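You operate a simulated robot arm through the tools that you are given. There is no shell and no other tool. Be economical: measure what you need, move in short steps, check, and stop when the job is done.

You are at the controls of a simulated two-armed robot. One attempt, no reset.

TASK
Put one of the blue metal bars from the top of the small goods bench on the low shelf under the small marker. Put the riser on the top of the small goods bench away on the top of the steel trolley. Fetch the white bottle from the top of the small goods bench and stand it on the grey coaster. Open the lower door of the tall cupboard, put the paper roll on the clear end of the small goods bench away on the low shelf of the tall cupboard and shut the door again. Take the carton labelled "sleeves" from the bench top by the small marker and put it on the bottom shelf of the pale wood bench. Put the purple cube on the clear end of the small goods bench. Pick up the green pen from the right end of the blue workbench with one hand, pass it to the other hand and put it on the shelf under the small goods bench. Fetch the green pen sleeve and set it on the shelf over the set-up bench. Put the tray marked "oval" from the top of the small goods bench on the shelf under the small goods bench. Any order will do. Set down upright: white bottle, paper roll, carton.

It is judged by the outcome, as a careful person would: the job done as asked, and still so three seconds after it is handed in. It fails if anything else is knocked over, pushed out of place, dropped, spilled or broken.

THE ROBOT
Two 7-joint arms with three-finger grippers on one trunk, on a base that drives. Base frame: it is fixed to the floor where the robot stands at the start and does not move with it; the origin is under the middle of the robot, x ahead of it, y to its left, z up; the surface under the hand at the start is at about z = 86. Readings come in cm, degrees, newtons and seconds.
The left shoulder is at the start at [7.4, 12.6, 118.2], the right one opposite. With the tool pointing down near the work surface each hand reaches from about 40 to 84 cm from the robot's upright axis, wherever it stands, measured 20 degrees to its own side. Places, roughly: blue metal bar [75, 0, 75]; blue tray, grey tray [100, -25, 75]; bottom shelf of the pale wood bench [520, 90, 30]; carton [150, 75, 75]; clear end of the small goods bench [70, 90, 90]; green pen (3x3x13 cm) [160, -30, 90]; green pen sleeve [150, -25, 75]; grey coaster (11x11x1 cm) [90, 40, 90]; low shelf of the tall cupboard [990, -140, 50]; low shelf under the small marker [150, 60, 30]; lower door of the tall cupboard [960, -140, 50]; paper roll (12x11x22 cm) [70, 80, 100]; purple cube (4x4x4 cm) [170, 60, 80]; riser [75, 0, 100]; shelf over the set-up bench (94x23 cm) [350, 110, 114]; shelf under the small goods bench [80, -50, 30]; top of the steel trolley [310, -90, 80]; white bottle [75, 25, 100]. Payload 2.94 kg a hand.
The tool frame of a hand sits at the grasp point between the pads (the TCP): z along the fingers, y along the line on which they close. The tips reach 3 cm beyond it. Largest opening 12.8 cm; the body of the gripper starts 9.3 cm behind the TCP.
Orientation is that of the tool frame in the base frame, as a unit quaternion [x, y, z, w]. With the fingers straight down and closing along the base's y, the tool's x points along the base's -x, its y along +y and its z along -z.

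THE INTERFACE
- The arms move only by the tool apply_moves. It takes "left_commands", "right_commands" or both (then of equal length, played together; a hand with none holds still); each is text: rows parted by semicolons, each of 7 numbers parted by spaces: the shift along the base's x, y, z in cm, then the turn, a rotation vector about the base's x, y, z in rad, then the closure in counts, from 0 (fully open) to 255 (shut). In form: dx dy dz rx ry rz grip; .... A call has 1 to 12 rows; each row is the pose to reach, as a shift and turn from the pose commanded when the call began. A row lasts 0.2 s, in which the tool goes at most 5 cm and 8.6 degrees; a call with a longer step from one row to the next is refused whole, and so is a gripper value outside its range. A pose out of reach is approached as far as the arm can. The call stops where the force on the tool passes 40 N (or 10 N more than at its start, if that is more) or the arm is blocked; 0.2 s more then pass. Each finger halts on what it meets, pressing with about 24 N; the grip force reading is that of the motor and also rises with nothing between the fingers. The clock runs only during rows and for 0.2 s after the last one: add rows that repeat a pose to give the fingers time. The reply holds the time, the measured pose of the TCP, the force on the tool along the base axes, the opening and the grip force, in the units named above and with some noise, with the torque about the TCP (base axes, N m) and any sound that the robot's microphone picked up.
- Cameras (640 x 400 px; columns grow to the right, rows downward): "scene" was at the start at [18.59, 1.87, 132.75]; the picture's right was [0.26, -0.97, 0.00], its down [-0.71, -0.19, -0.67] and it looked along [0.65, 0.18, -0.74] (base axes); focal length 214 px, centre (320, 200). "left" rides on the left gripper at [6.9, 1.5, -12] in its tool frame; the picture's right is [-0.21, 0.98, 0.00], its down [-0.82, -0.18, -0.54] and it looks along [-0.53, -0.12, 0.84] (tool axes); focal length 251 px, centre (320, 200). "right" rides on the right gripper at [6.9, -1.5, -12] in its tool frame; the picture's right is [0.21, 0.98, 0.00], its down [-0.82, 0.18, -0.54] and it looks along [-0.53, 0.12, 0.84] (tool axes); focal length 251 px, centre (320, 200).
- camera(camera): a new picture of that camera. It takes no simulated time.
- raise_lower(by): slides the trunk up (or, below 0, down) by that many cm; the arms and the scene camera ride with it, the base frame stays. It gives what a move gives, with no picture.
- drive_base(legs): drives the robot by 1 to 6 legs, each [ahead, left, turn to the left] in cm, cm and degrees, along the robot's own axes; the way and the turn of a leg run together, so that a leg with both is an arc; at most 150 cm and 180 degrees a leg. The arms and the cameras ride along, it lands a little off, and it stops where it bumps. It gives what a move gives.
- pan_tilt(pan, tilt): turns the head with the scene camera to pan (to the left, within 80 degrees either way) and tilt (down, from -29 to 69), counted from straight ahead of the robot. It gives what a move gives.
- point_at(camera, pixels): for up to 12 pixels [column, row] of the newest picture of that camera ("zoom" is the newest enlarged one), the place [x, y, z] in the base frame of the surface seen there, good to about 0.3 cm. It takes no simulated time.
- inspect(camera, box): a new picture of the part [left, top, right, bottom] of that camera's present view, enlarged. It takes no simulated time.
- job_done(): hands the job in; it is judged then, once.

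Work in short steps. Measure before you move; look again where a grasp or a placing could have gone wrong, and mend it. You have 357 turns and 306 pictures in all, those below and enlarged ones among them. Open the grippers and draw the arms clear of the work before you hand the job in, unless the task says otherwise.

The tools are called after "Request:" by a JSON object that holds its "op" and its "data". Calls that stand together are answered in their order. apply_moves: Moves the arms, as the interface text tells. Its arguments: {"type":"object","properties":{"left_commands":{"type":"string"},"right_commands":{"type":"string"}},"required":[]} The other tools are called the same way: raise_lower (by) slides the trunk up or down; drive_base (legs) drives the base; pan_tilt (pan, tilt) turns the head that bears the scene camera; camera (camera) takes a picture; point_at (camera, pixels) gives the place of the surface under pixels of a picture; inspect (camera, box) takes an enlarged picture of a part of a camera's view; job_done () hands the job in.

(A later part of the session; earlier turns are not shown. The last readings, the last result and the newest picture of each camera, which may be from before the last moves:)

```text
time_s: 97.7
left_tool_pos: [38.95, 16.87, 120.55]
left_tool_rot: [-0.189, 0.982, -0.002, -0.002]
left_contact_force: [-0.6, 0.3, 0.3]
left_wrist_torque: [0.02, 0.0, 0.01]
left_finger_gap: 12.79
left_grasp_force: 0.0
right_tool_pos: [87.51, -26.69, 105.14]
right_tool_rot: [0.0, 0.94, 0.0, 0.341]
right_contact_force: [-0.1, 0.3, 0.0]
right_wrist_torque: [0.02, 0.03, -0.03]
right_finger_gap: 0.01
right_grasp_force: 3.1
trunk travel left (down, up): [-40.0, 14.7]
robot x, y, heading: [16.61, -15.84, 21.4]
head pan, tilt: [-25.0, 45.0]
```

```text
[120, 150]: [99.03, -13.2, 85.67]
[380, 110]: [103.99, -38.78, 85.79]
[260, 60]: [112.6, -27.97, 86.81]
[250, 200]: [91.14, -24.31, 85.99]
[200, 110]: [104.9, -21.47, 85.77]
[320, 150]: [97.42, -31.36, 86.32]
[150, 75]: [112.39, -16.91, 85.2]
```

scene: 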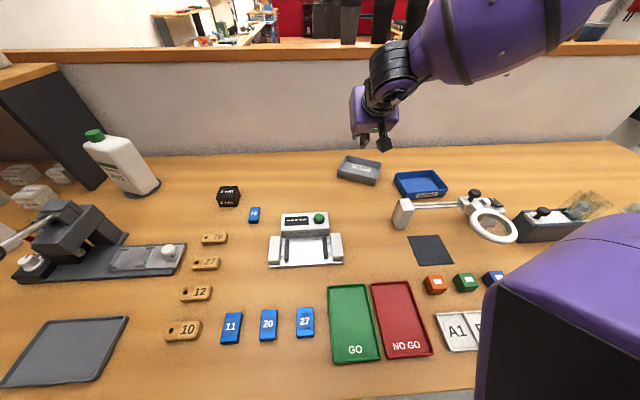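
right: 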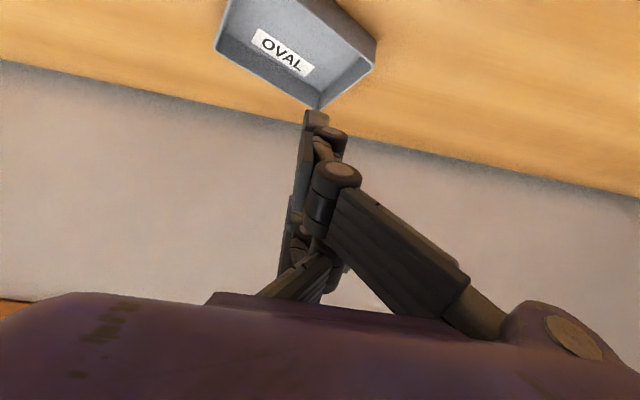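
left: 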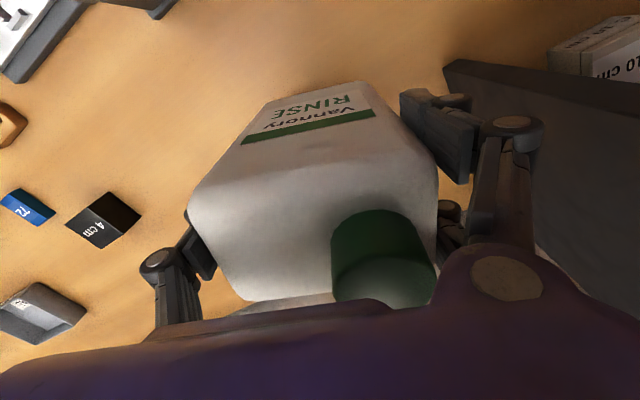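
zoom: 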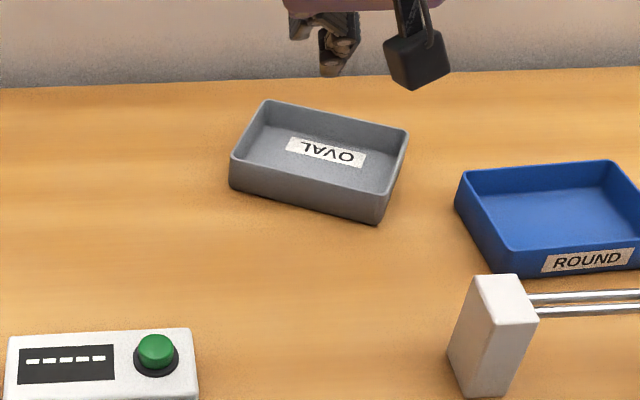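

The tray is upright, displaced to ~[97,−28] and rotated. Measure its corners precisely.

Request:
{"op": "inspect", "data": {"camera": "scene", "box": [320, 140, 400, 190]}}

Request:
{"op": "point_at", "data": {"camera": "zoom", "pixels": [[145, 190], [140, 255], [435, 300], [432, 345], [492, 190], [212, 92], [300, 265], [300, 225], [350, 140], [180, 150], [460, 240]]}}

```text
8.00 times, centred on (360, 165) of scene
```

zoom: 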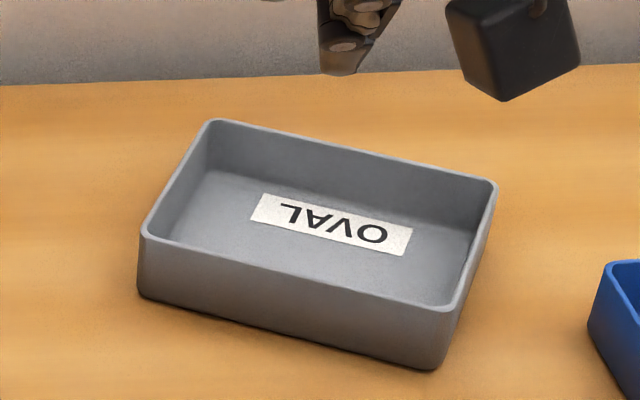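

```text
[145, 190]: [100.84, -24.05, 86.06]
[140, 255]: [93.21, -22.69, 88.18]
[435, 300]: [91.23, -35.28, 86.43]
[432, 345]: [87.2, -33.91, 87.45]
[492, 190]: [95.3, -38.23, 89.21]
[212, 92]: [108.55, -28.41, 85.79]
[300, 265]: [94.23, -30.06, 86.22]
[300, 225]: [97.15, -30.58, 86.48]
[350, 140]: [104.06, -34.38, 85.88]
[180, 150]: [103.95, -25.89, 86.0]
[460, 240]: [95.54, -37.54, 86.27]
```

To regrip robustly I'd rather drag the tray closer by its near wall with closed fingers from inside. First measure the free corridor (scanner's right edge, lamp block, blue tray).

Request:
{"op": "point_at", "data": {"camera": "scene", "pixels": [[341, 260], [343, 238], [328, 218], [396, 225], [408, 228], [397, 192], [395, 180], [409, 237], [375, 190], [440, 190]]}}

```text
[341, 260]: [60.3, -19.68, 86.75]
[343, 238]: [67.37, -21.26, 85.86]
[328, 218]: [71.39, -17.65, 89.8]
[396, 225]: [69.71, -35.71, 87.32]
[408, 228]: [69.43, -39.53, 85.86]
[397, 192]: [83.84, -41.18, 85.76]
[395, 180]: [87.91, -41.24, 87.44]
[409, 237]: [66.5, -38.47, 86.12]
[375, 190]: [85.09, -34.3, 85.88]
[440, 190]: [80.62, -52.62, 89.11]
```

The corridor around [77–95, −18…−36] is free. Insert the closed fingers just behind the near wall and pull the tray toward me.

Request:
{"op": "apply_moves", "data": {"right_commands": "3 -1.5 -2 0 0 0 255; 5.5 -3.1 -5 0 0 0 255; 5.5 -3.1 -9 0 0 0 255; 5.5 -3.1 -12 0 0 0 255; 5.5 -3.1 -13.6 0 0 0 255; 5.5 -3.1 -13.6 0 0 0 255"}}

Request:
{"op": "inspect", "data": {"camera": "scene", "box": [300, 110, 460, 210]}}

```text
time_s: 99.1
left_tool_pos: [39.0, 16.81, 120.62]
left_tool_rot: [-0.189, 0.982, -0.002, -0.002]
left_contact_force: [0.2, -0.4, -0.1]
left_wrist_torque: [0.02, 0.0, -0.03]
left_finger_gap: 12.8
left_grasp_force: 0.1
right_tool_pos: [93.13, -29.58, 91.76]
right_tool_rot: [0.001, 0.94, -0.001, 0.342]
right_contact_force: [-0.1, 0.3, -0.1]
right_wrist_torque: [0.01, -0.02, 0.0]
right_finger_gap: 0.0
right_grasp_force: 3.4
trunk travel left (down, up): [-40.0, 14.7]
robot x, y, heading: [16.5, -16.09, 21.4]
head pan, tilt: [-25.0, 45.0]
```

```text
4.00 times, centred on (380, 160) of scene
```

zoom: 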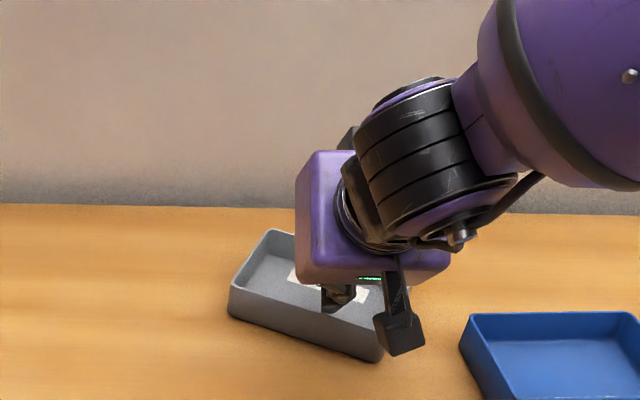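

Pulling at the right end will also turn the tray so its short side lines up with my natural closing direction. Slide inside to the right end, then pull −x.

Request:
{"op": "apply_moves", "data": {"right_commands": "-0.8 -2 -0.3 0 0 0 255; -2 -3.6 -0.3 0 0 0 255; -4 -3.6 -0.3 0 0 0 255; -6 -3.6 -0.3 0 0 0 255; -8 -3.4 -0.3 0 0 0 255; -10 -3.2 -0.3 0 0 0 255; -12 -3 -0.3 0 0 0 255; -12 -3 -0.3 0 0 0 255"}}

Request:
{"op": "inspect", "data": {"camera": "scene", "box": [300, 130, 460, 230]}}

```text
time_s: 100.9
left_tool_pos: [38.94, 16.97, 120.54]
left_tool_rot: [-0.188, 0.982, -0.003, -0.002]
left_contact_force: [0.7, -1.0, -0.4]
left_wrist_torque: [0.0, 0.0, -0.01]
left_finger_gap: 12.79
left_grasp_force: 0.1
right_tool_pos: [81.36, -32.29, 91.14]
right_tool_rot: [0.001, 0.94, 0.0, 0.341]
right_contact_force: [0.0, -0.6, -0.8]
right_wrist_torque: [-0.01, -0.02, 0.01]
right_finger_gap: 0.01
right_grasp_force: 2.7
trunk travel left (down, up): [-40.0, 14.7]
robot x, y, heading: [16.23, -16.1, 21.4]
head pan, tilt: [-25.0, 45.0]
```

```text
4.00 times, centred on (380, 180) of scene
```

zoom: 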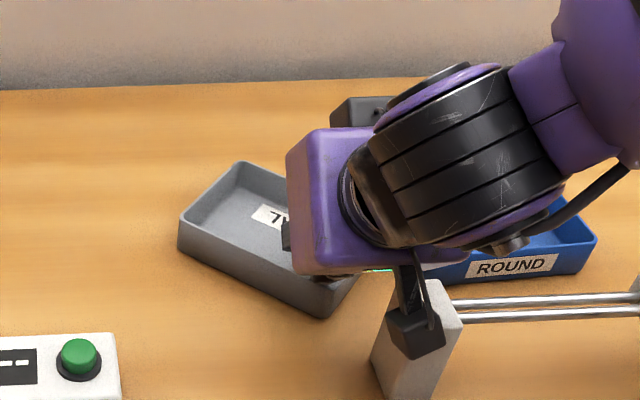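

Tray turned and came nearer; the lamp block is close to the wrist camera. Lift the hand out and measure.

Request:
{"op": "apply_moves", "data": {"right_commands": "0.5 0 3 0 0 0 255; 0.5 0 7 0 0 0 200; 0.5 0 11 0 0 0 100; 0 3 14 0 0 0 0; 0 6 14 0 0 0 0; 0 10 14 0 0 0 0; 0 14 14 0 0 0 0; 0 14 14 0 0 0 0"}}

Request:
{"op": "inspect", "data": {"camera": "scene", "box": [300, 130, 460, 230]}}

Request:
{"op": "camera", "data": {"camera": "right"}}

```text
time_s: 102.7
left_tool_pos: [39.06, 16.73, 120.59]
left_tool_rot: [-0.19, 0.982, -0.002, -0.001]
left_contact_force: [0.3, -0.2, -0.1]
left_wrist_torque: [-0.02, -0.01, -0.04]
left_finger_gap: 12.77
left_grasp_force: 0.2
right_tool_pos: [81.27, -18.53, 105.11]
right_tool_rot: [0.0, 0.94, 0.002, 0.341]
right_contact_force: [0.1, 0.8, 0.3]
right_wrist_torque: [0.03, 0.01, 0.02]
right_finger_gap: 12.79
right_grasp_force: 0.1
trunk travel left (down, up): [-40.0, 14.7]
robot x, y, heading: [16.76, -16.24, 21.2]
head pan, tilt: [-25.0, 45.0]
```

```text
4.00 times, centred on (380, 180) of scene
```

zoom: 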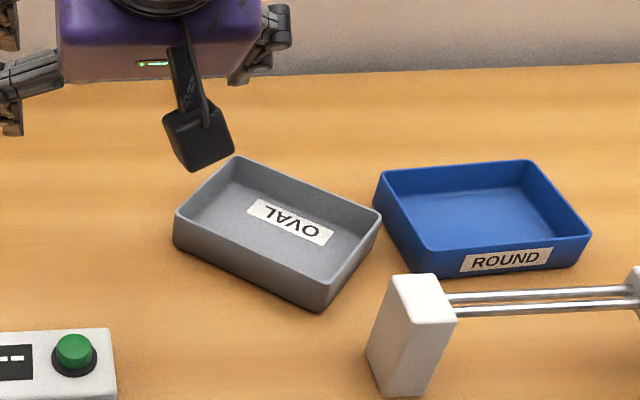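

```text
252 pictures are left
```

right: 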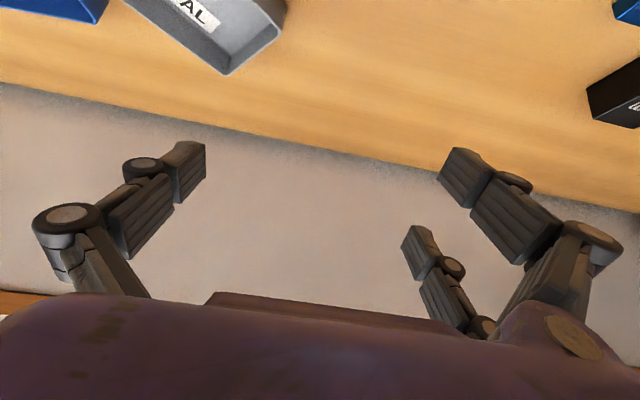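

Measure tray corners.

Request:
{"op": "point_at", "data": {"camera": "zoom", "pixels": [[177, 212], [175, 245], [326, 285], [322, 305], [380, 213], [238, 158], [250, 260], [350, 250], [382, 195]]}}

```text
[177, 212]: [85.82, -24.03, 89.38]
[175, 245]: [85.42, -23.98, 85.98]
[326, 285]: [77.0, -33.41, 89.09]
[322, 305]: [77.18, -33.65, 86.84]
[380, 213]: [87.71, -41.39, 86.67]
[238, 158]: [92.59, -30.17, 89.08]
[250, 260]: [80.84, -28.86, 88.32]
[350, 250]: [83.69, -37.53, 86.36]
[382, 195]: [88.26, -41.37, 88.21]
```

Tray centre ≈[85.1, −32.1], short axis at 138.5°. I straighten the hand, yaw 48.5° and move over it.

Request:
{"op": "apply_moves", "data": {"right_commands": "-1 -2 -1 0 0.14 0 0; -2 -4 -2 0 0.28 0 0; -2.5 -6 -3 0 0.42 0 0; -2.5 -8 -4 0 0.56 0 0; -2.5 -8.5 -5 0 0.7 0 0; -2.5 -8.5 -5 0 0.7 0 0"}}

Request:
{"op": "apply_moves", "data": {"right_commands": "1 -1 0 0 0 0.14 0; 2 -2 0 0 0 0.28 0; 3 -3 0 0 0 0.42 0; 4 -4 -1 0 0 0.56 0; 5 -4.5 -2 0 0 0.7 0; 6 -5 -3 0 0 0.846 0; 6 -5 -3 0 0 0.846 0"}}

Request:
{"op": "camera", "data": {"camera": "right"}}

```text
time_s: 104.1
left_tool_pos: [38.8, 16.83, 120.48]
left_tool_rot: [-0.189, 0.982, -0.002, -0.001]
left_contact_force: [-0.4, -0.4, -0.3]
left_wrist_torque: [0.02, 0.01, 0.04]
left_finger_gap: 12.81
left_grasp_force: 0.0
right_tool_pos: [78.79, -26.92, 100.11]
right_tool_rot: [0.001, 1.0, 0.0, -0.002]
right_contact_force: [0.0, -0.1, -0.4]
right_wrist_torque: [0.01, 0.0, -0.02]
right_finger_gap: 12.82
right_grasp_force: 0.0
trunk travel left (down, up): [-40.0, 14.7]
robot x, y, heading: [16.67, -15.83, 21.3]
head pan, tilt: [-25.0, 45.0]
```

```text
time_s: 105.7
left_tool_pos: [39.02, 16.77, 120.61]
left_tool_rot: [-0.189, 0.982, -0.002, -0.002]
left_contact_force: [0.3, -0.3, 0.1]
left_wrist_torque: [-0.01, 0.0, 0.03]
left_finger_gap: 12.81
left_grasp_force: 0.0
right_tool_pos: [79.69, -28.05, 96.82]
right_tool_rot: [-0.408, 0.913, -0.004, 0.0]
right_contact_force: [-0.4, -0.5, 0.1]
right_wrist_torque: [-0.01, 0.02, 0.0]
right_finger_gap: 12.81
right_grasp_force: 0.0
right hand out of reach, approached as far as the arm can: row 5, 6, 7
trunk travel left (down, up): [-40.0, 14.7]
robot x, y, heading: [17.01, -16.16, 21.2]
head pan, tilt: [-25.0, 45.0]
```

```text
251 pictures are left
```

right: 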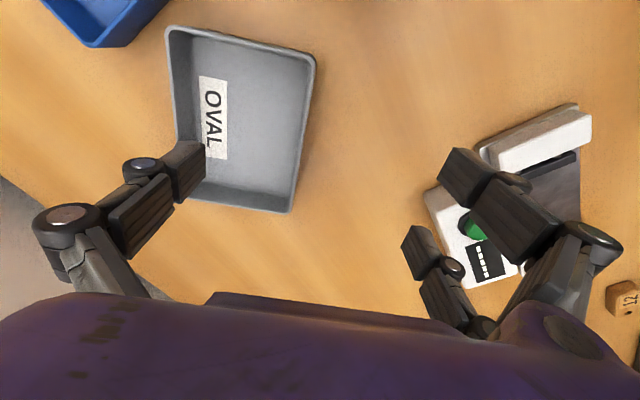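

Orientation works, but 6.7 cm short. I shift the base by that amount.

Request:
{"op": "drive_base", "data": {"legs": [[3.6, -5.7, 0]]}}

Request:
{"op": "camera", "data": {"camera": "right"}}

Request:
{"op": "point_at", "data": {"camera": "right", "pixels": [[310, 60], [330, 130], [230, 60], [320, 190], [240, 120]]}}

```text
time_s: 106.9
left_tool_pos: [44.33, 12.72, 120.68]
left_tool_rot: [-0.187, 0.982, -0.003, -0.002]
left_contact_force: [0.1, 0.5, -0.4]
left_wrist_torque: [0.02, -0.02, -0.03]
left_finger_gap: 12.79
left_grasp_force: 0.0
right_tool_pos: [85.02, -32.11, 96.78]
right_tool_rot: [-0.407, 0.913, -0.003, 0.001]
right_contact_force: [-0.3, 0.6, 1.0]
right_wrist_torque: [0.01, 0.02, -0.01]
right_finger_gap: 12.8
right_grasp_force: 0.1
trunk travel left (down, up): [-40.0, 14.7]
robot x, y, heading: [22.17, -20.2, 20.9]
head pan, tilt: [-25.0, 45.0]
```

```text
250 pictures are left
```

right: 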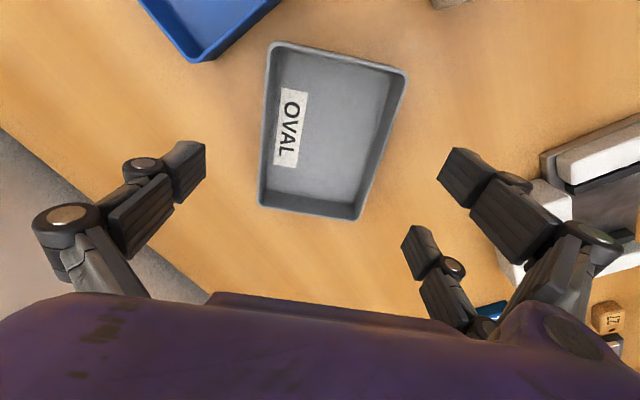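

```text
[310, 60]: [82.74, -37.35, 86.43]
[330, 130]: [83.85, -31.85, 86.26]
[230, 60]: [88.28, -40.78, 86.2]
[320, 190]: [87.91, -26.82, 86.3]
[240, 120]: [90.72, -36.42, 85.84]
```

Now the tray centre (~(328,128) px) sits under the grasp point. Descend to z≈89.7 and close.

Request:
{"op": "apply_moves", "data": {"right_commands": "0 0 -3 0 0 0 0; 0 0 -5.5 0 0 0 0; 0 0 -7.1 0 0 0 0; 0 0 -7.1 0 0 0 0"}}

Request:
{"op": "camera", "data": {"camera": "right"}}

```text
time_s: 107.9
left_tool_pos: [44.38, 12.74, 120.56]
left_tool_rot: [-0.188, 0.982, -0.002, -0.002]
left_contact_force: [0.1, -0.2, -0.2]
left_wrist_torque: [-0.04, 0.02, 0.03]
left_finger_gap: 12.78
left_grasp_force: 0.1
right_tool_pos: [85.06, -32.13, 89.57]
right_tool_rot: [-0.407, 0.913, -0.003, 0.001]
right_contact_force: [0.3, 0.0, 0.4]
right_wrist_torque: [-0.04, -0.02, 0.02]
right_finger_gap: 12.78
right_grasp_force: 0.1
trunk travel left (down, up): [-40.0, 14.7]
robot x, y, heading: [22.06, -20.43, 21.2]
head pan, tilt: [-25.0, 45.0]
```

```text
249 pictures are left
```

right: 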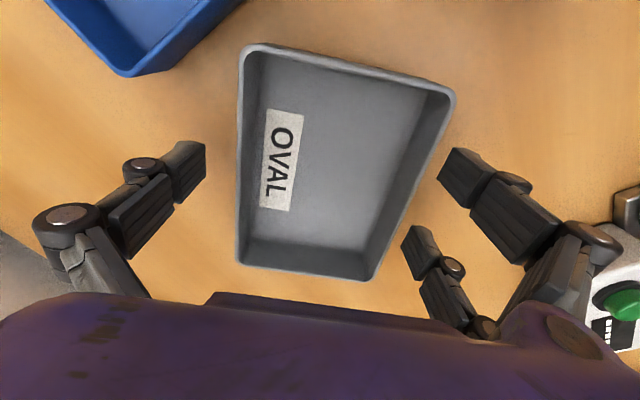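

Fingers straddle the tray cleanly. Close and lift slightly.

Request:
{"op": "apply_moves", "data": {"right_commands": "0 0 0 0 0 0 255; 0 0 0 0 0 0 255; 0 0 0 0 0 0 255; 0 0 0 0 0 0 255"}}

Request:
{"op": "apply_moves", "data": {"right_commands": "0 0 2 0 0 0 255; 0 0 5 0 0 0 255; 0 0 5 0 0 0 255"}}

Request:
{"op": "camera", "data": {"camera": "right"}}

```text
time_s: 108.9
left_tool_pos: [44.34, 12.82, 120.51]
left_tool_rot: [-0.188, 0.982, -0.003, -0.002]
left_contact_force: [0.0, 0.4, -0.5]
left_wrist_torque: [-0.02, -0.02, -0.01]
left_finger_gap: 12.78
left_grasp_force: 0.1
right_tool_pos: [85.09, -32.15, 89.66]
right_tool_rot: [-0.407, 0.914, -0.003, -0.001]
right_contact_force: [0.4, 1.3, 0.0]
right_wrist_torque: [0.17, 0.04, 0.0]
right_finger_gap: 9.98
right_grasp_force: 24.2
trunk travel left (down, up): [-40.0, 14.7]
robot x, y, heading: [22.24, -20.32, 21.1]
head pan, tilt: [-25.0, 45.0]
```

```text
time_s: 109.7
left_tool_pos: [44.53, 12.81, 120.65]
left_tool_rot: [-0.188, 0.982, -0.002, -0.002]
left_contact_force: [0.6, -0.4, -0.2]
left_wrist_torque: [-0.01, 0.04, -0.05]
left_finger_gap: 12.82
left_grasp_force: 0.0
right_tool_pos: [85.16, -32.11, 94.52]
right_tool_rot: [-0.407, 0.913, -0.003, 0.0]
right_contact_force: [1.0, -0.9, -1.6]
right_wrist_torque: [-0.02, 0.01, 0.0]
right_finger_gap: 9.93
right_grasp_force: 23.6
trunk travel left (down, up): [-40.0, 14.7]
robot x, y, heading: [22.33, -20.51, 21.3]
head pan, tilt: [-25.0, 45.0]
```

```text
248 pictures are left
```

right: 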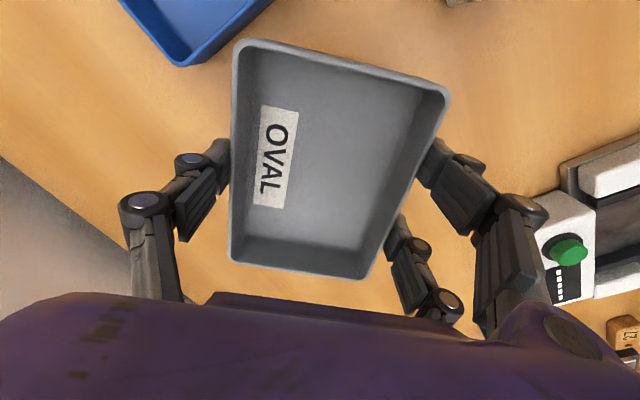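

Tray held. Lift higher, pull in, then back away from the bench.

Request:
{"op": "apply_moves", "data": {"right_commands": "-2 0 3 0 0 0 255; -5 0 6 0 0 0 255; -8 0 9 0 0 0 255; -12 0 11 0 0 0 255; -15 0 12 0 0 0 255; -15 0 12 0 0 0 255"}}

Request:
{"op": "drive_base", "data": {"legs": [[-70, 0, 0], [0, 0, -21]]}}

Request:
{"op": "pan_tilt", "data": {"pan": 0, "tilt": 40}}

Request:
{"op": "camera", "data": {"camera": "scene"}}

```text
time_s: 111.1
left_tool_pos: [44.46, 12.73, 120.59]
left_tool_rot: [-0.188, 0.982, -0.002, -0.003]
left_contact_force: [0.4, 0.0, -0.5]
left_wrist_torque: [-0.02, 0.0, -0.02]
left_finger_gap: 12.8
left_grasp_force: 0.1
right_tool_pos: [70.02, -31.93, 106.53]
right_tool_rot: [-0.407, 0.914, -0.003, -0.001]
right_contact_force: [0.3, 0.8, -0.5]
right_wrist_torque: [-0.02, -0.01, 0.01]
right_finger_gap: 9.95
right_grasp_force: 24.0
trunk travel left (down, up): [-40.0, 14.7]
robot x, y, heading: [21.9, -20.24, 21.5]
head pan, tilt: [-25.0, 45.0]
```

```text
time_s: 116.0
left_tool_pos: [-10.46, -22.94, 120.58]
left_tool_rot: [-0.006, 1.0, -0.002, -0.003]
left_contact_force: [0.2, 0.4, -0.3]
left_wrist_torque: [0.01, -0.01, 0.01]
left_finger_gap: 12.81
left_grasp_force: 0.0
right_tool_pos: [-2.43, -73.93, 106.54]
right_tool_rot: [-0.233, 0.972, -0.002, 0.0]
right_contact_force: [0.0, -0.4, -0.8]
right_wrist_torque: [-0.02, 0.0, 0.02]
right_finger_gap: 9.96
right_grasp_force: 24.6
trunk travel left (down, up): [-40.0, 14.7]
robot x, y, heading: [-43.19, -45.74, 0.0]
head pan, tilt: [-25.0, 45.0]
```

```text
time_s: 116.9
left_tool_pos: [-10.34, -23.01, 120.6]
left_tool_rot: [-0.006, 1.0, -0.001, -0.002]
left_contact_force: [-0.3, 0.9, -0.5]
left_wrist_torque: [0.02, 0.01, -0.02]
left_finger_gap: 12.78
left_grasp_force: 0.0
right_tool_pos: [-2.44, -73.89, 106.57]
right_tool_rot: [-0.232, 0.973, -0.003, -0.001]
right_contact_force: [-0.6, -0.4, -1.5]
right_wrist_torque: [0.01, 0.02, 0.01]
right_finger_gap: 9.94
right_grasp_force: 23.8
trunk travel left (down, up): [-40.0, 14.7]
robot x, y, heading: [-42.97, -45.45, 0.1]
head pan, tilt: [0.0, 40.0]
```

```text
247 pictures are left
```

scene: 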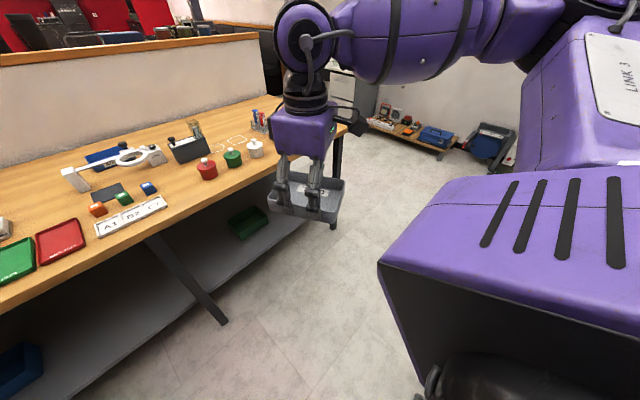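

The view looks turned further right than expected. I verify with point_at on known objects (white lamp block, blue tray, bench edge).

Request:
{"op": "point_at", "data": {"camera": "scene", "pixels": [[75, 180], [105, 158], [250, 222], [20, 365], [200, 300], [300, 145], [240, 110], [262, 232]]}}

Request:
{"op": "camera", "data": {"camera": "scene"}}

```text
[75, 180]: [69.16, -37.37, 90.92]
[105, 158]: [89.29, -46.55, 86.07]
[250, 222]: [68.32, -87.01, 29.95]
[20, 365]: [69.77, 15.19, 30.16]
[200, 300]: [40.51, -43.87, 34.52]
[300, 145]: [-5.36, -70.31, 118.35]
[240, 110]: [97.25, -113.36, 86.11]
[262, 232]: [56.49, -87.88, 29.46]
```

```text
246 pictures are left
```

scene: 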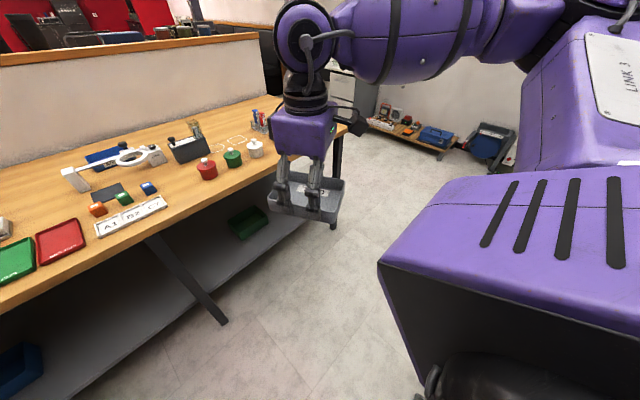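

The frame is right; only the head is offset. I turn the head left to view the shelf.

Request:
{"op": "pan_tilt", "data": {"pan": 30, "tilt": 45}}

Request:
{"op": "camera", "data": {"camera": "scene"}}

Request:
{"op": "point_at", "data": {"camera": "scene", "pixels": [[150, 250], [320, 250], [320, 280], [320, 300], [450, 280], [320, 220], [220, 300], [400, 320]]}}

```text
time_s: 117.9
left_tool_pos: [-10.4, -22.94, 120.59]
left_tool_rot: [-0.007, 1.0, -0.002, -0.003]
left_contact_force: [0.1, 0.6, 0.7]
left_wrist_torque: [0.0, 0.03, -0.01]
left_finger_gap: 12.8
left_grasp_force: 0.0
right_tool_pos: [-2.31, -73.96, 106.52]
right_tool_rot: [-0.234, 0.972, -0.003, 0.0]
right_contact_force: [0.6, -0.2, -0.9]
right_wrist_torque: [-0.04, 0.0, 0.01]
right_finger_gap: 9.98
right_grasp_force: 24.1
trunk travel left (down, up): [-40.0, 14.7]
robot x, y, heading: [-42.6, -45.43, 0.2]
head pan, tilt: [30.0, 45.0]
```

```text
245 pictures are left
```

scene: 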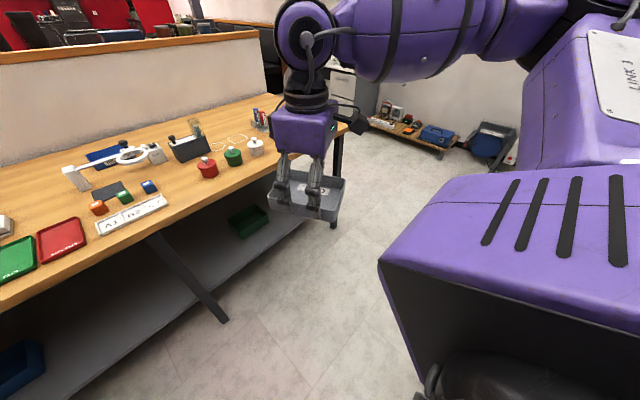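

```text
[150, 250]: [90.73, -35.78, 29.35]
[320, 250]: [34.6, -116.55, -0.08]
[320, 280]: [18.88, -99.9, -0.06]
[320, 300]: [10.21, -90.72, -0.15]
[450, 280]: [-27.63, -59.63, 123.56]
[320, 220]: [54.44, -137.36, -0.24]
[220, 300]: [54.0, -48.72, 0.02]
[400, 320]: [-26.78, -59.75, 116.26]
```

The picture did not change with the pan. Take another.

Request:
{"op": "camera", "data": {"camera": "scene"}}

```text
244 pictures are left
```

scene: 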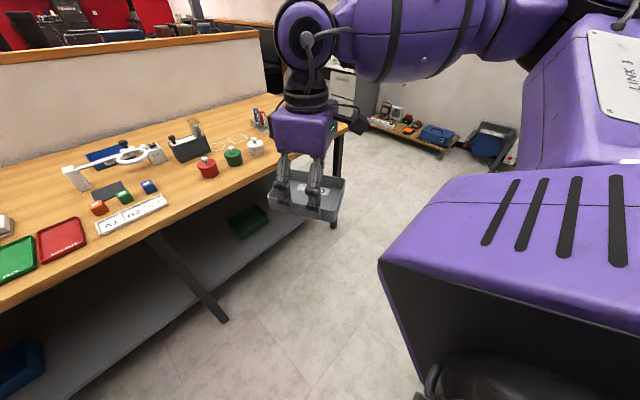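

Try another pan value.

Request:
{"op": "pan_tilt", "data": {"pan": 55, "tilt": 40}}

Request:
{"op": "camera", "data": {"camera": "scene"}}

```text
time_s: 118.8
left_tool_pos: [-10.33, -22.9, 120.6]
left_tool_rot: [-0.007, 1.0, -0.002, -0.002]
left_contact_force: [-0.4, 1.1, 0.6]
left_wrist_torque: [0.01, 0.0, -0.03]
left_finger_gap: 12.78
left_grasp_force: 0.1
right_tool_pos: [-2.51, -73.93, 106.52]
right_tool_rot: [-0.233, 0.972, -0.003, 0.0]
right_contact_force: [-0.3, 1.0, -1.6]
right_wrist_torque: [-0.01, 0.0, 0.01]
right_finger_gap: 9.95
right_grasp_force: 24.1
trunk travel left (down, up): [-40.0, 14.7]
robot x, y, heading: [-43.18, -45.93, 0.3]
head pan, tilt: [55.0, 40.0]
```

```text
243 pictures are left
```

scene: 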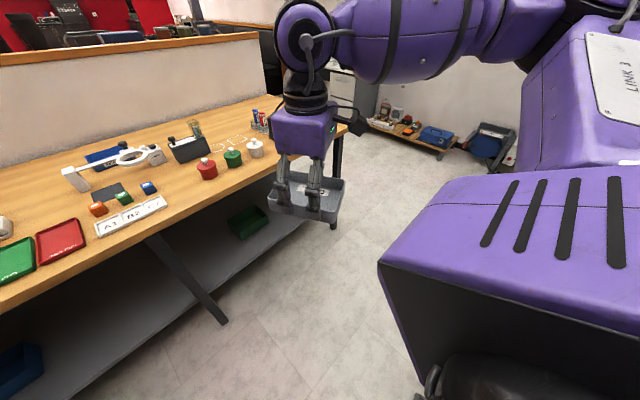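

The head camera seems stuck. I test with pan back to 0 and a short wait through an arm hold row.

Request:
{"op": "pan_tilt", "data": {"pan": 0, "tilt": 50}}

Request:
{"op": "apply_moves", "data": {"left_commands": "0 0 0 0 0 0 0; 0 0 0 0 0 0 0; 0 0 0 0 0 0 0"}}

Request:
{"op": "camera", "data": {"camera": "scene"}}

```text
time_s: 120.0
left_tool_pos: [-10.41, -22.99, 120.58]
left_tool_rot: [-0.006, 1.0, -0.001, -0.002]
left_contact_force: [1.0, 0.9, 0.6]
left_wrist_torque: [0.03, 0.02, 0.03]
left_finger_gap: 12.83
left_grasp_force: 0.1
right_tool_pos: [-2.45, -73.84, 106.52]
right_tool_rot: [-0.233, 0.972, -0.004, 0.0]
right_contact_force: [0.1, 0.2, -1.4]
right_wrist_torque: [0.0, 0.0, 0.0]
right_finger_gap: 9.94
right_grasp_force: 23.9
trunk travel left (down, up): [-40.0, 14.7]
robot x, y, heading: [-43.1, -46.02, 0.3]
head pan, tilt: [0.0, 50.0]
```

```text
time_s: 120.8
left_tool_pos: [-10.37, -22.95, 120.58]
left_tool_rot: [-0.007, 1.0, -0.001, -0.003]
left_contact_force: [-0.6, -0.4, -0.9]
left_wrist_torque: [0.05, 0.01, 0.01]
left_finger_gap: 12.78
left_grasp_force: 0.0
right_tool_pos: [-2.46, -73.94, 106.48]
right_tool_rot: [-0.233, 0.972, -0.003, -0.002]
right_contact_force: [-0.4, 0.0, -0.4]
right_wrist_torque: [0.0, -0.01, -0.02]
right_finger_gap: 9.95
right_grasp_force: 24.0
trunk travel left (down, up): [-40.0, 14.7]
robot x, y, heading: [-43.11, -45.57, -0.1]
head pan, tilt: [0.0, 50.0]
```

```text
242 pictures are left
```

scene: 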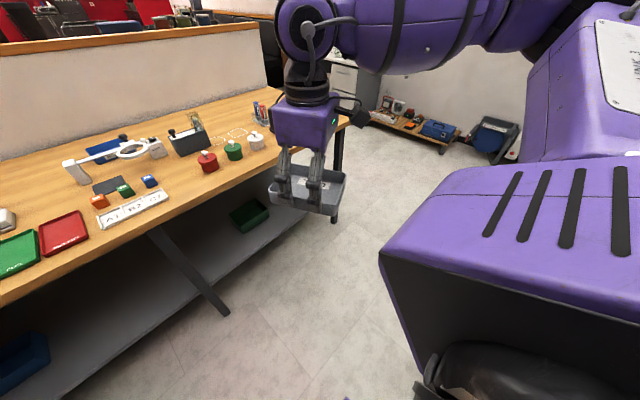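

Try panning the other way to see whether it moves at all.

Request:
{"op": "pan_tilt", "data": {"pan": -50, "tilt": 30}}

Request:
{"op": "camera", "data": {"camera": "scene"}}

Request:
{"op": "pan_tilt", "data": {"pan": 20, "tilt": 40}}

Request:
{"op": "camera", "data": {"camera": "scene"}}

```text
time_s: 122.0
left_tool_pos: [-10.39, -22.84, 120.55]
left_tool_rot: [-0.006, 1.0, -0.001, -0.002]
left_contact_force: [-0.6, 0.4, -0.6]
left_wrist_torque: [0.01, -0.01, -0.01]
left_finger_gap: 12.79
left_grasp_force: 0.1
right_tool_pos: [-2.57, -73.81, 106.58]
right_tool_rot: [-0.233, 0.972, -0.003, -0.001]
right_contact_force: [-0.1, -0.4, -0.8]
right_wrist_torque: [-0.01, -0.02, -0.01]
right_finger_gap: 9.95
right_grasp_force: 23.7
trunk travel left (down, up): [-40.0, 14.7]
robot x, y, heading: [-43.22, -45.73, 0.5]
head pan, tilt: [-50.0, 30.0]
```

```text
241 pictures are left
```

scene: 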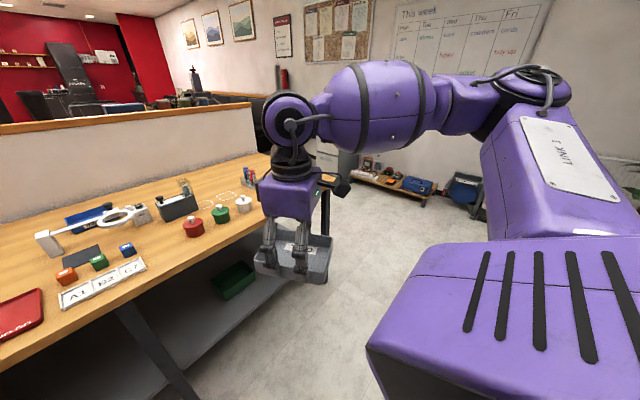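

```text
time_s: 123.4
left_tool_pos: [-10.31, -22.92, 120.56]
left_tool_rot: [-0.007, 1.0, -0.001, -0.002]
left_contact_force: [-0.4, 0.5, 0.1]
left_wrist_torque: [-0.05, -0.03, -0.01]
left_finger_gap: 12.79
left_grasp_force: 0.1
right_tool_pos: [-2.47, -73.93, 106.56]
right_tool_rot: [-0.233, 0.973, -0.003, -0.001]
right_contact_force: [0.1, 0.0, -1.4]
right_wrist_torque: [-0.01, 0.04, 0.0]
right_finger_gap: 9.95
right_grasp_force: 24.2
trunk travel left (down, up): [-40.0, 14.7]
robot x, y, heading: [-43.26, -45.56, -0.1]
head pan, tilt: [20.0, 40.0]
```

```text
240 pictures are left
```

scene: 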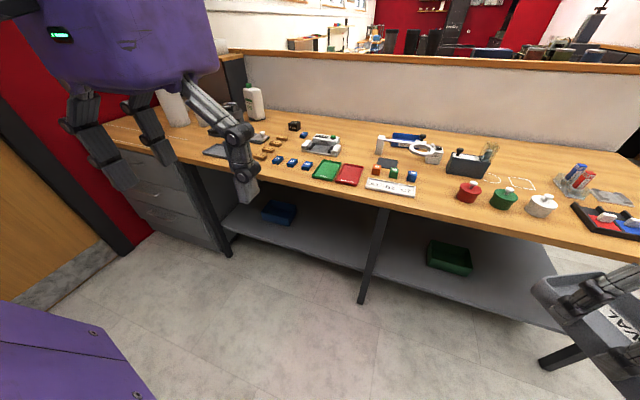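

Good overview now: the shelf has a blue bin (280,212) and a green bin (450,257), with free room either side of the middle leg. Measure the shelf front edge and bins.

Request:
{"op": "point_at", "data": {"camera": "scene", "pixels": [[240, 232], [300, 252], [340, 262], [360, 272], [430, 290], [520, 315], [320, 235], [290, 225], [268, 222], [430, 268], [362, 290], [400, 260]]}}

```text
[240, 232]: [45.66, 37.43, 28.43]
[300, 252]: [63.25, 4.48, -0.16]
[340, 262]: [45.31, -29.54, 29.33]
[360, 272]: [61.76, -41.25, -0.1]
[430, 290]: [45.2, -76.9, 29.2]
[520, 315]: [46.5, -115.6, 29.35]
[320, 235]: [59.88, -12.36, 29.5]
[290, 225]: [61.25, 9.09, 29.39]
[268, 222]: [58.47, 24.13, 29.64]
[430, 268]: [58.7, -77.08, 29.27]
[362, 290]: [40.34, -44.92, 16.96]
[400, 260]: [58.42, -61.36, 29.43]
```

Shelf surface z≈29.4, front edge x≈45. I plan to set the tray at ≈[56,−25]. Drive back/left, lower the trunk fully, then bring the hand into the low pose before driving in.

Request:
{"op": "drive_base", "data": {"legs": [[-8, 0, 0], [0, 44, 0]]}}

Request:
{"op": "raise_lower", "data": {"by": -39.5}}

```text
time_s: 128.5
left_tool_pos: [-18.34, 21.24, 120.51]
left_tool_rot: [-0.002, 1.0, -0.001, -0.002]
left_contact_force: [-0.6, 0.4, -0.3]
left_wrist_torque: [-0.01, 0.03, 0.01]
left_finger_gap: 12.79
left_grasp_force: 0.0
right_tool_pos: [-10.84, -29.75, 106.51]
right_tool_rot: [-0.229, 0.973, -0.003, -0.001]
right_contact_force: [-0.4, 0.1, -1.3]
right_wrist_torque: [-0.02, -0.02, 0.0]
right_finger_gap: 9.94
right_grasp_force: 24.3
trunk travel left (down, up): [-40.0, 14.7]
robot x, y, heading: [-50.79, -1.42, -0.4]
head pan, tilt: [20.0, 40.0]
```

```text
time_s: 132.3
left_tool_pos: [-18.43, 21.33, 81.15]
left_tool_rot: [-0.001, 1.0, -0.002, -0.002]
left_contact_force: [0.2, 1.1, 0.0]
left_wrist_torque: [-0.02, -0.01, -0.01]
left_finger_gap: 12.79
left_grasp_force: 0.0
right_tool_pos: [-10.81, -29.72, 66.95]
right_tool_rot: [-0.229, 0.973, -0.003, -0.001]
right_contact_force: [-0.1, 0.4, -1.7]
right_wrist_torque: [0.0, 0.0, 0.04]
right_finger_gap: 9.94
right_grasp_force: 24.0
trunk travel left (down, up): [-0.5, 54.2]
robot x, y, heading: [-51.19, -1.28, -0.1]
head pan, tilt: [20.0, 40.0]
```

Now extend the hand low and forward: to z≈38, 25 cm further ahead.

Request:
{"op": "apply_moves", "data": {"right_commands": "0 0.5 -4 0 0 0 255; 0 1 -8 0 0 0 255; 1 1.5 -12 0 0 0 255; 3 2 -16 0 0 0 255; 6 2.5 -20 0 0 0 255; 9 3 -23 0 0 0 255; 13 3.4 -25 0 0 0 255; 17 3.4 -27 0 0 0 255; 21 3.4 -28 0 0 0 255; 25 3.4 -29 0 0 0 255; 25 3.4 -29 0 0 0 255"}}

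Request:
{"op": "pan_tilt", "data": {"pan": -20, "tilt": 30}}

Request:
{"op": "camera", "data": {"camera": "scene"}}

Request:
{"op": "camera", "data": {"camera": "right"}}

```text
refused: row 5 steps farther than a row can; nothing moved
```

```text
time_s: 133.4
left_tool_pos: [-18.23, 21.36, 81.15]
left_tool_rot: [-0.002, 1.0, -0.001, -0.003]
left_contact_force: [46.1, 5.3, -0.9]
left_wrist_torque: [-0.79, 7.08, 1.83]
left_finger_gap: 12.82
left_grasp_force: 0.2
right_tool_pos: [-10.74, -29.8, 67.01]
right_tool_rot: [-0.229, 0.973, -0.003, -0.002]
right_contact_force: [-1.3, -0.3, -0.5]
right_wrist_torque: [-0.01, 0.02, 0.03]
right_finger_gap: 9.97
right_grasp_force: 23.8
trunk travel left (down, up): [-0.5, 54.2]
robot x, y, heading: [-51.08, -1.13, -0.1]
head pan, tilt: [-20.0, 30.0]
```

```text
239 pictures are left
```

scene: 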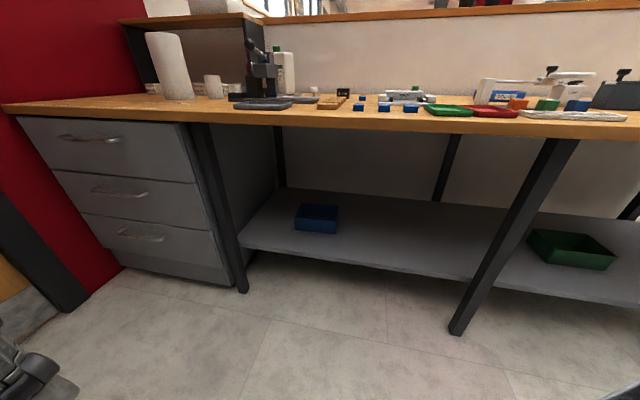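

```text
238 pictures are left
```

right: 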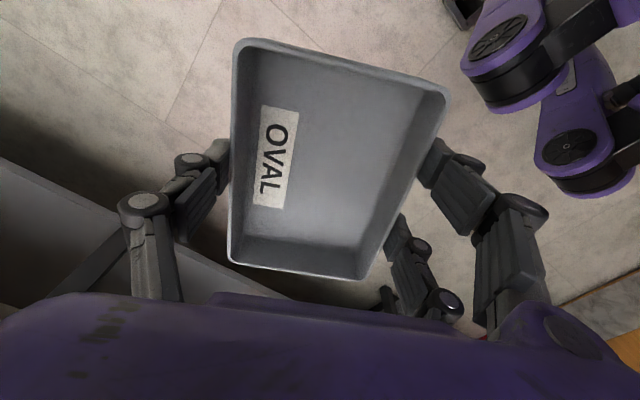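

The left hand shows 46 N: its wrist is too close to the head. I move the left hand forward/left away from the head, and the right hand to its low pose with smaller steps.

Request:
{"op": "apply_moves", "data": {"left_commands": "2 2 0 0 0 0 0; 4 4 0 0 0 0 0; 6 6 0 0 0 0 0; 8 8 -2 0 0 0 0; 10 10 -4 0 0 0 0; 12 12 -6 0 0 0 0; 12 12 -8 0 0 0 0; 12 12 -8 0 0 0 0; 12 12 -8 0 0 0 0; 12 12 -8 0 0 0 0; 12 12 -8 0 0 0 0", "right_commands": "0 0.5 -4 0 0 0 255; 0 1 -8 0 0 0 255; 1 1.5 -12 0 0 0 255; 3 2 -16 0 0 0 255; 5.5 2.5 -19.5 0 0 0 255; 8.5 3 -22.5 0 0 0 255; 12 3.4 -25 0 0 0 255; 16 3.4 -27 0 0 0 255; 20 3.4 -28 0 0 0 255; 24 3.4 -29 0 0 0 255; 24 3.4 -29 0 0 0 255"}}

Request:
{"op": "camera", "data": {"camera": "scene"}}

```text
time_s: 135.8
left_tool_pos: [-6.31, 33.06, 73.26]
left_tool_rot: [-0.001, 1.0, -0.002, -0.002]
left_contact_force: [-0.4, 0.3, -0.7]
left_wrist_torque: [-0.01, -0.01, 0.03]
left_finger_gap: 12.79
left_grasp_force: 0.0
left hand out of reach, approached as far as the arm can: row 2
right_tool_pos: [13.37, -26.39, 37.89]
right_tool_rot: [-0.229, 0.973, -0.004, -0.001]
right_contact_force: [0.0, -0.4, -2.0]
right_wrist_torque: [-0.03, 0.01, 0.0]
right_finger_gap: 9.98
right_grasp_force: 24.0
right hand out of reach, approached as far as the arm can: row 1, 2, 3
trunk travel left (down, up): [-0.5, 54.2]
robot x, y, heading: [-51.31, -1.22, -0.3]
head pan, tilt: [-20.0, 30.0]
```

```text
237 pictures are left
```

scene: 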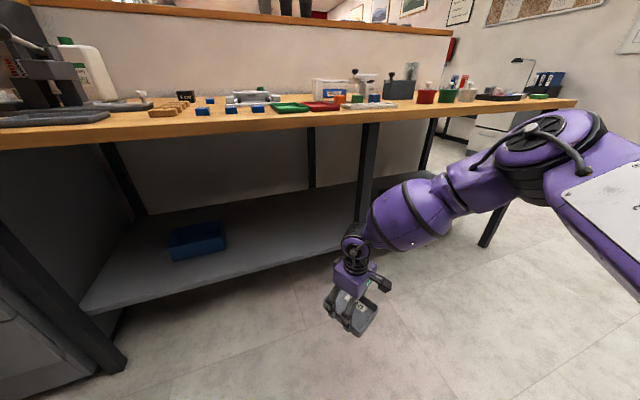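

Arm is in the low pose. Check forearm and elbow heights versus the bench edge.

Request:
{"op": "point_at", "data": {"camera": "scene", "pixels": [[550, 120], [500, 165], [430, 185], [380, 205], [300, 125], [300, 100], [352, 240], [350, 215], [325, 240]]}}

```text
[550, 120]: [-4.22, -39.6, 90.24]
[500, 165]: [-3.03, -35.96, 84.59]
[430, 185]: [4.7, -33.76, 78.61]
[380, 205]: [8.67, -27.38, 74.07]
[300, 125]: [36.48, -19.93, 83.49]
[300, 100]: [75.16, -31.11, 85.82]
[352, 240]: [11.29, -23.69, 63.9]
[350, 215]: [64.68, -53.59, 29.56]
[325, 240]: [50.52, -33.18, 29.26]
```

The elbow (z≈90 at x≈−4, only ~17 cm behind the hand) would hit the bench edge before the hand is over the shelf. I test how much a 40° forward tilt (tray still held) lowers and pushes back the arm.

Request:
{"op": "apply_moves", "data": {"right_commands": "0 0 0 0.062 -0.125 0 255; 0 0 0 0.125 -0.25 0 255; 1 0 0 0.187 -0.376 0 255; 3 0 0 0.25 -0.5 0 255; 5 0 0 0.312 -0.626 0 255; 8 0 -2 0.312 -0.626 0 255; 8 0 -2 0.312 -0.626 0 255"}}

Request:
{"op": "camera", "data": {"camera": "scene"}}

Request:
{"op": "point_at", "data": {"camera": "scene", "pixels": [[550, 120], [500, 165], [430, 185], [380, 205], [350, 230]]}}

```text
time_s: 137.4
left_tool_pos: [-6.31, 33.01, 73.09]
left_tool_rot: [-0.001, 1.0, -0.002, -0.002]
left_contact_force: [0.6, 0.8, -0.6]
left_wrist_torque: [-0.01, 0.04, -0.02]
left_finger_gap: 12.81
left_grasp_force: 0.0
right_tool_pos: [21.2, -26.36, 36.03]
right_tool_rot: [-0.214, 0.915, 0.075, 0.333]
right_contact_force: [0.2, 0.1, -0.1]
right_wrist_torque: [-0.03, 0.02, -0.01]
right_finger_gap: 9.95
right_grasp_force: 24.0
trunk travel left (down, up): [-0.5, 54.2]
robot x, y, heading: [-51.47, -1.06, -0.2]
head pan, tilt: [-20.0, 30.0]
```

```text
236 pictures are left
```

scene: 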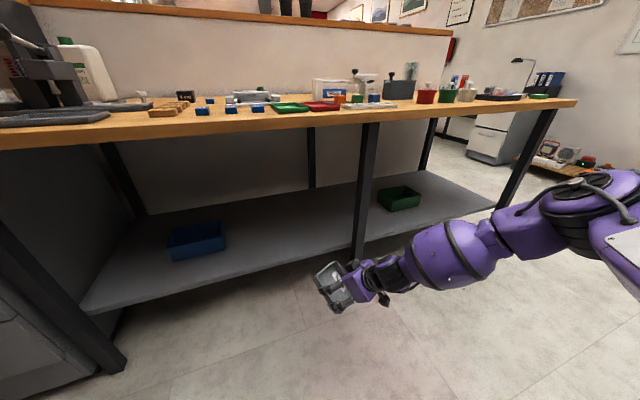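

```text
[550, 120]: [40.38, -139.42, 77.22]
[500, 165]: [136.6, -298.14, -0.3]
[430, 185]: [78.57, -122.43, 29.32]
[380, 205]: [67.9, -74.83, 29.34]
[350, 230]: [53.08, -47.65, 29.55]
```

Huge improvement. Measure the arm heights.

Request:
{"op": "point_at", "data": {"camera": "scene", "pixels": [[600, 185], [575, 190], [520, 225], [460, 232], [430, 240], [385, 265], [330, 285]]}}

Request:
{"op": "camera", "data": {"camera": "right"}}

```text
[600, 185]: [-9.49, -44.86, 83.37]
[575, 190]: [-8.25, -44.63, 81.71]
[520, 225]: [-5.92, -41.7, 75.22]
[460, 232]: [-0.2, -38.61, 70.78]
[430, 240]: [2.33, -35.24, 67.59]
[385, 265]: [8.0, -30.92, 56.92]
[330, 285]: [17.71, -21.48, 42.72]
```

```text
235 pictures are left
```

right: 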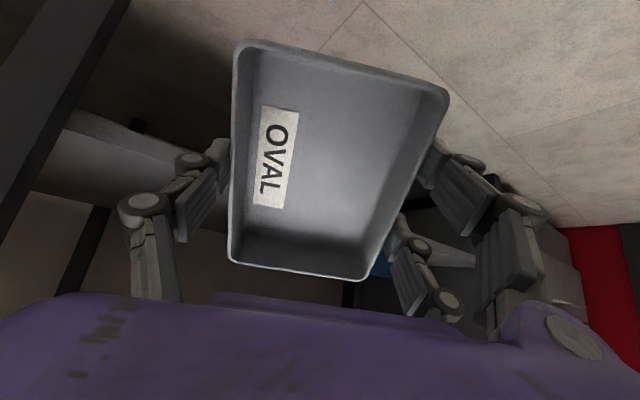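

With tilt the forearm fits under the bench. So I'll set the tray on the free floor here, regrasp it with a 30° tilted hand, and then place it level. First straighten and lower to the floor.

Request:
{"op": "apply_moves", "data": {"right_commands": "-1 0 -2 -0.062 0.125 0 255; -2 0 -4 -0.125 0.25 0 255; -3 0 -7 -0.187 0.376 0 255; -5 0 -10 -0.25 0.5 0 255; -7 0 -13 -0.312 0.626 0 255; -7 0 -17 -0.312 0.626 0 255; -7 0 -21 -0.312 0.626 0 255; -7 0 -25 -0.312 0.626 0 255; -7 0 -28 -0.312 0.626 0 255; -7 0 -30.5 -0.312 0.626 0 255; -7 0 -30.5 -0.312 0.626 0 255"}}

Request:
{"op": "camera", "data": {"camera": "scene"}}

```text
time_s: 139.8
left_tool_pos: [-6.25, 33.08, 73.27]
left_tool_rot: [-0.002, 1.0, -0.002, -0.002]
left_contact_force: [0.0, 0.5, 1.5]
left_wrist_torque: [-0.02, -0.02, 0.04]
left_finger_gap: 12.8
left_grasp_force: 0.0
right_tool_pos: [6.57, -32.24, 22.45]
right_tool_rot: [-0.229, 0.973, -0.002, 0.0]
right_contact_force: [-0.9, 0.4, -0.6]
right_wrist_torque: [0.0, 0.0, -0.01]
right_finger_gap: 9.95
right_grasp_force: 24.1
right hand out of reach, approached as far as the arm can: row 2, 4, 5, 6, 7, 8, 9, 10, 11
trunk travel left (down, up): [-0.5, 54.2]
robot x, y, heading: [-51.15, -1.03, -0.2]
head pan, tilt: [-20.0, 30.0]
```

```text
234 pictures are left
```

scene: 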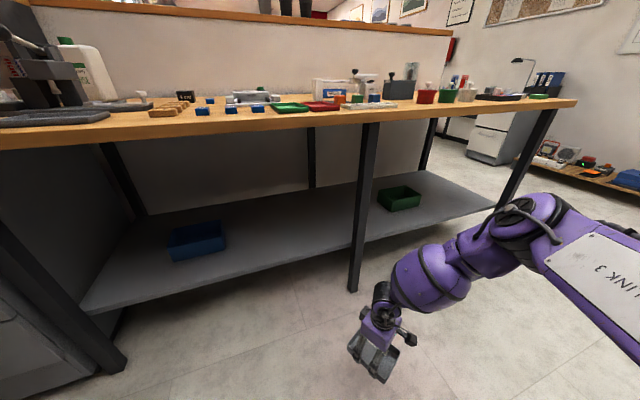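

Try lower with a shorter horizontal distance.

Request:
{"op": "apply_moves", "data": {"right_commands": "-2 -1 -4 0 0 0 255; -4 -2 -8 0 0 0 255; -6 -3 -12 0 0 0 255; -8 -4 -15 0 0 0 255; -10 -4 -18 0 0 0 255; -10 -4 -18 0 0 0 255"}}

```text
time_s: 141.2
left_tool_pos: [-6.33, 32.94, 73.09]
left_tool_rot: [-0.002, 1.0, -0.002, -0.003]
left_contact_force: [0.7, -0.4, -0.5]
left_wrist_torque: [-0.02, -0.01, -0.01]
left_finger_gap: 12.8
left_grasp_force: 0.0
right_tool_pos: [-4.51, -38.63, 17.49]
right_tool_rot: [-0.229, 0.974, -0.003, -0.001]
right_contact_force: [-0.3, 0.6, -0.2]
right_wrist_torque: [0.03, 0.02, -0.03]
right_finger_gap: 9.96
right_grasp_force: 23.5
right hand out of reach, approached as far as the arm can: row 1, 2, 3, 4, 5, 6
trunk travel left (down, up): [-0.5, 54.2]
robot x, y, heading: [-51.08, -1.2, -0.4]
head pan, tilt: [-20.0, 30.0]
```

The floor is out of reach, so I'll regrasp on the bench. Lift the hand, raise the trunk and drive back to the bench.

Request:
{"op": "apply_moves", "data": {"right_commands": "0 1 4.5 0 0 0 255; 0 2 9 0 0 0 255; 0 3 13.5 0 0 0 255; 0 4 18 0 0 0 255; 0 5 22.5 0 0 0 255; 0 6 27 0 0 0 255; 0 7 31.5 0 0 0 255; 0 8 36 0 0 0 255; 0 9 40.5 0 0 0 255; 0 9.5 45 0 0 0 255; 0 9.5 48 0 0 0 255; 0 9.5 48 0 0 0 255"}}

Request:
{"op": "raise_lower", "data": {"by": 39.5}}

```text
time_s: 143.8
left_tool_pos: [-6.24, 33.09, 73.14]
left_tool_rot: [-0.002, 1.0, -0.002, -0.002]
left_contact_force: [0.2, 0.2, 0.8]
left_wrist_torque: [0.0, 0.0, 0.0]
left_finger_gap: 12.8
left_grasp_force: 0.0
right_tool_pos: [-4.77, -29.05, 65.92]
right_tool_rot: [-0.229, 0.973, -0.003, -0.001]
right_contact_force: [0.2, -0.5, -2.0]
right_wrist_torque: [-0.01, 0.02, -0.02]
right_finger_gap: 9.94
right_grasp_force: 24.0
trunk travel left (down, up): [-0.5, 54.2]
robot x, y, heading: [-51.12, -1.67, 0.1]
head pan, tilt: [-20.0, 30.0]
```

```text
time_s: 147.6
left_tool_pos: [-6.39, 33.24, 112.55]
left_tool_rot: [-0.002, 1.0, -0.001, -0.003]
left_contact_force: [-0.5, -0.9, -0.4]
left_wrist_torque: [-0.04, -0.01, 0.04]
left_finger_gap: 12.81
left_grasp_force: 0.1
right_tool_pos: [-5.14, -29.19, 105.32]
right_tool_rot: [-0.229, 0.973, -0.003, -0.001]
right_contact_force: [0.1, -0.2, -1.9]
right_wrist_torque: [-0.01, 0.04, 0.01]
right_finger_gap: 9.98
right_grasp_force: 24.2
trunk travel left (down, up): [-40.0, 14.7]
robot x, y, heading: [-51.18, -1.17, -0.5]
head pan, tilt: [-20.0, 30.0]
```

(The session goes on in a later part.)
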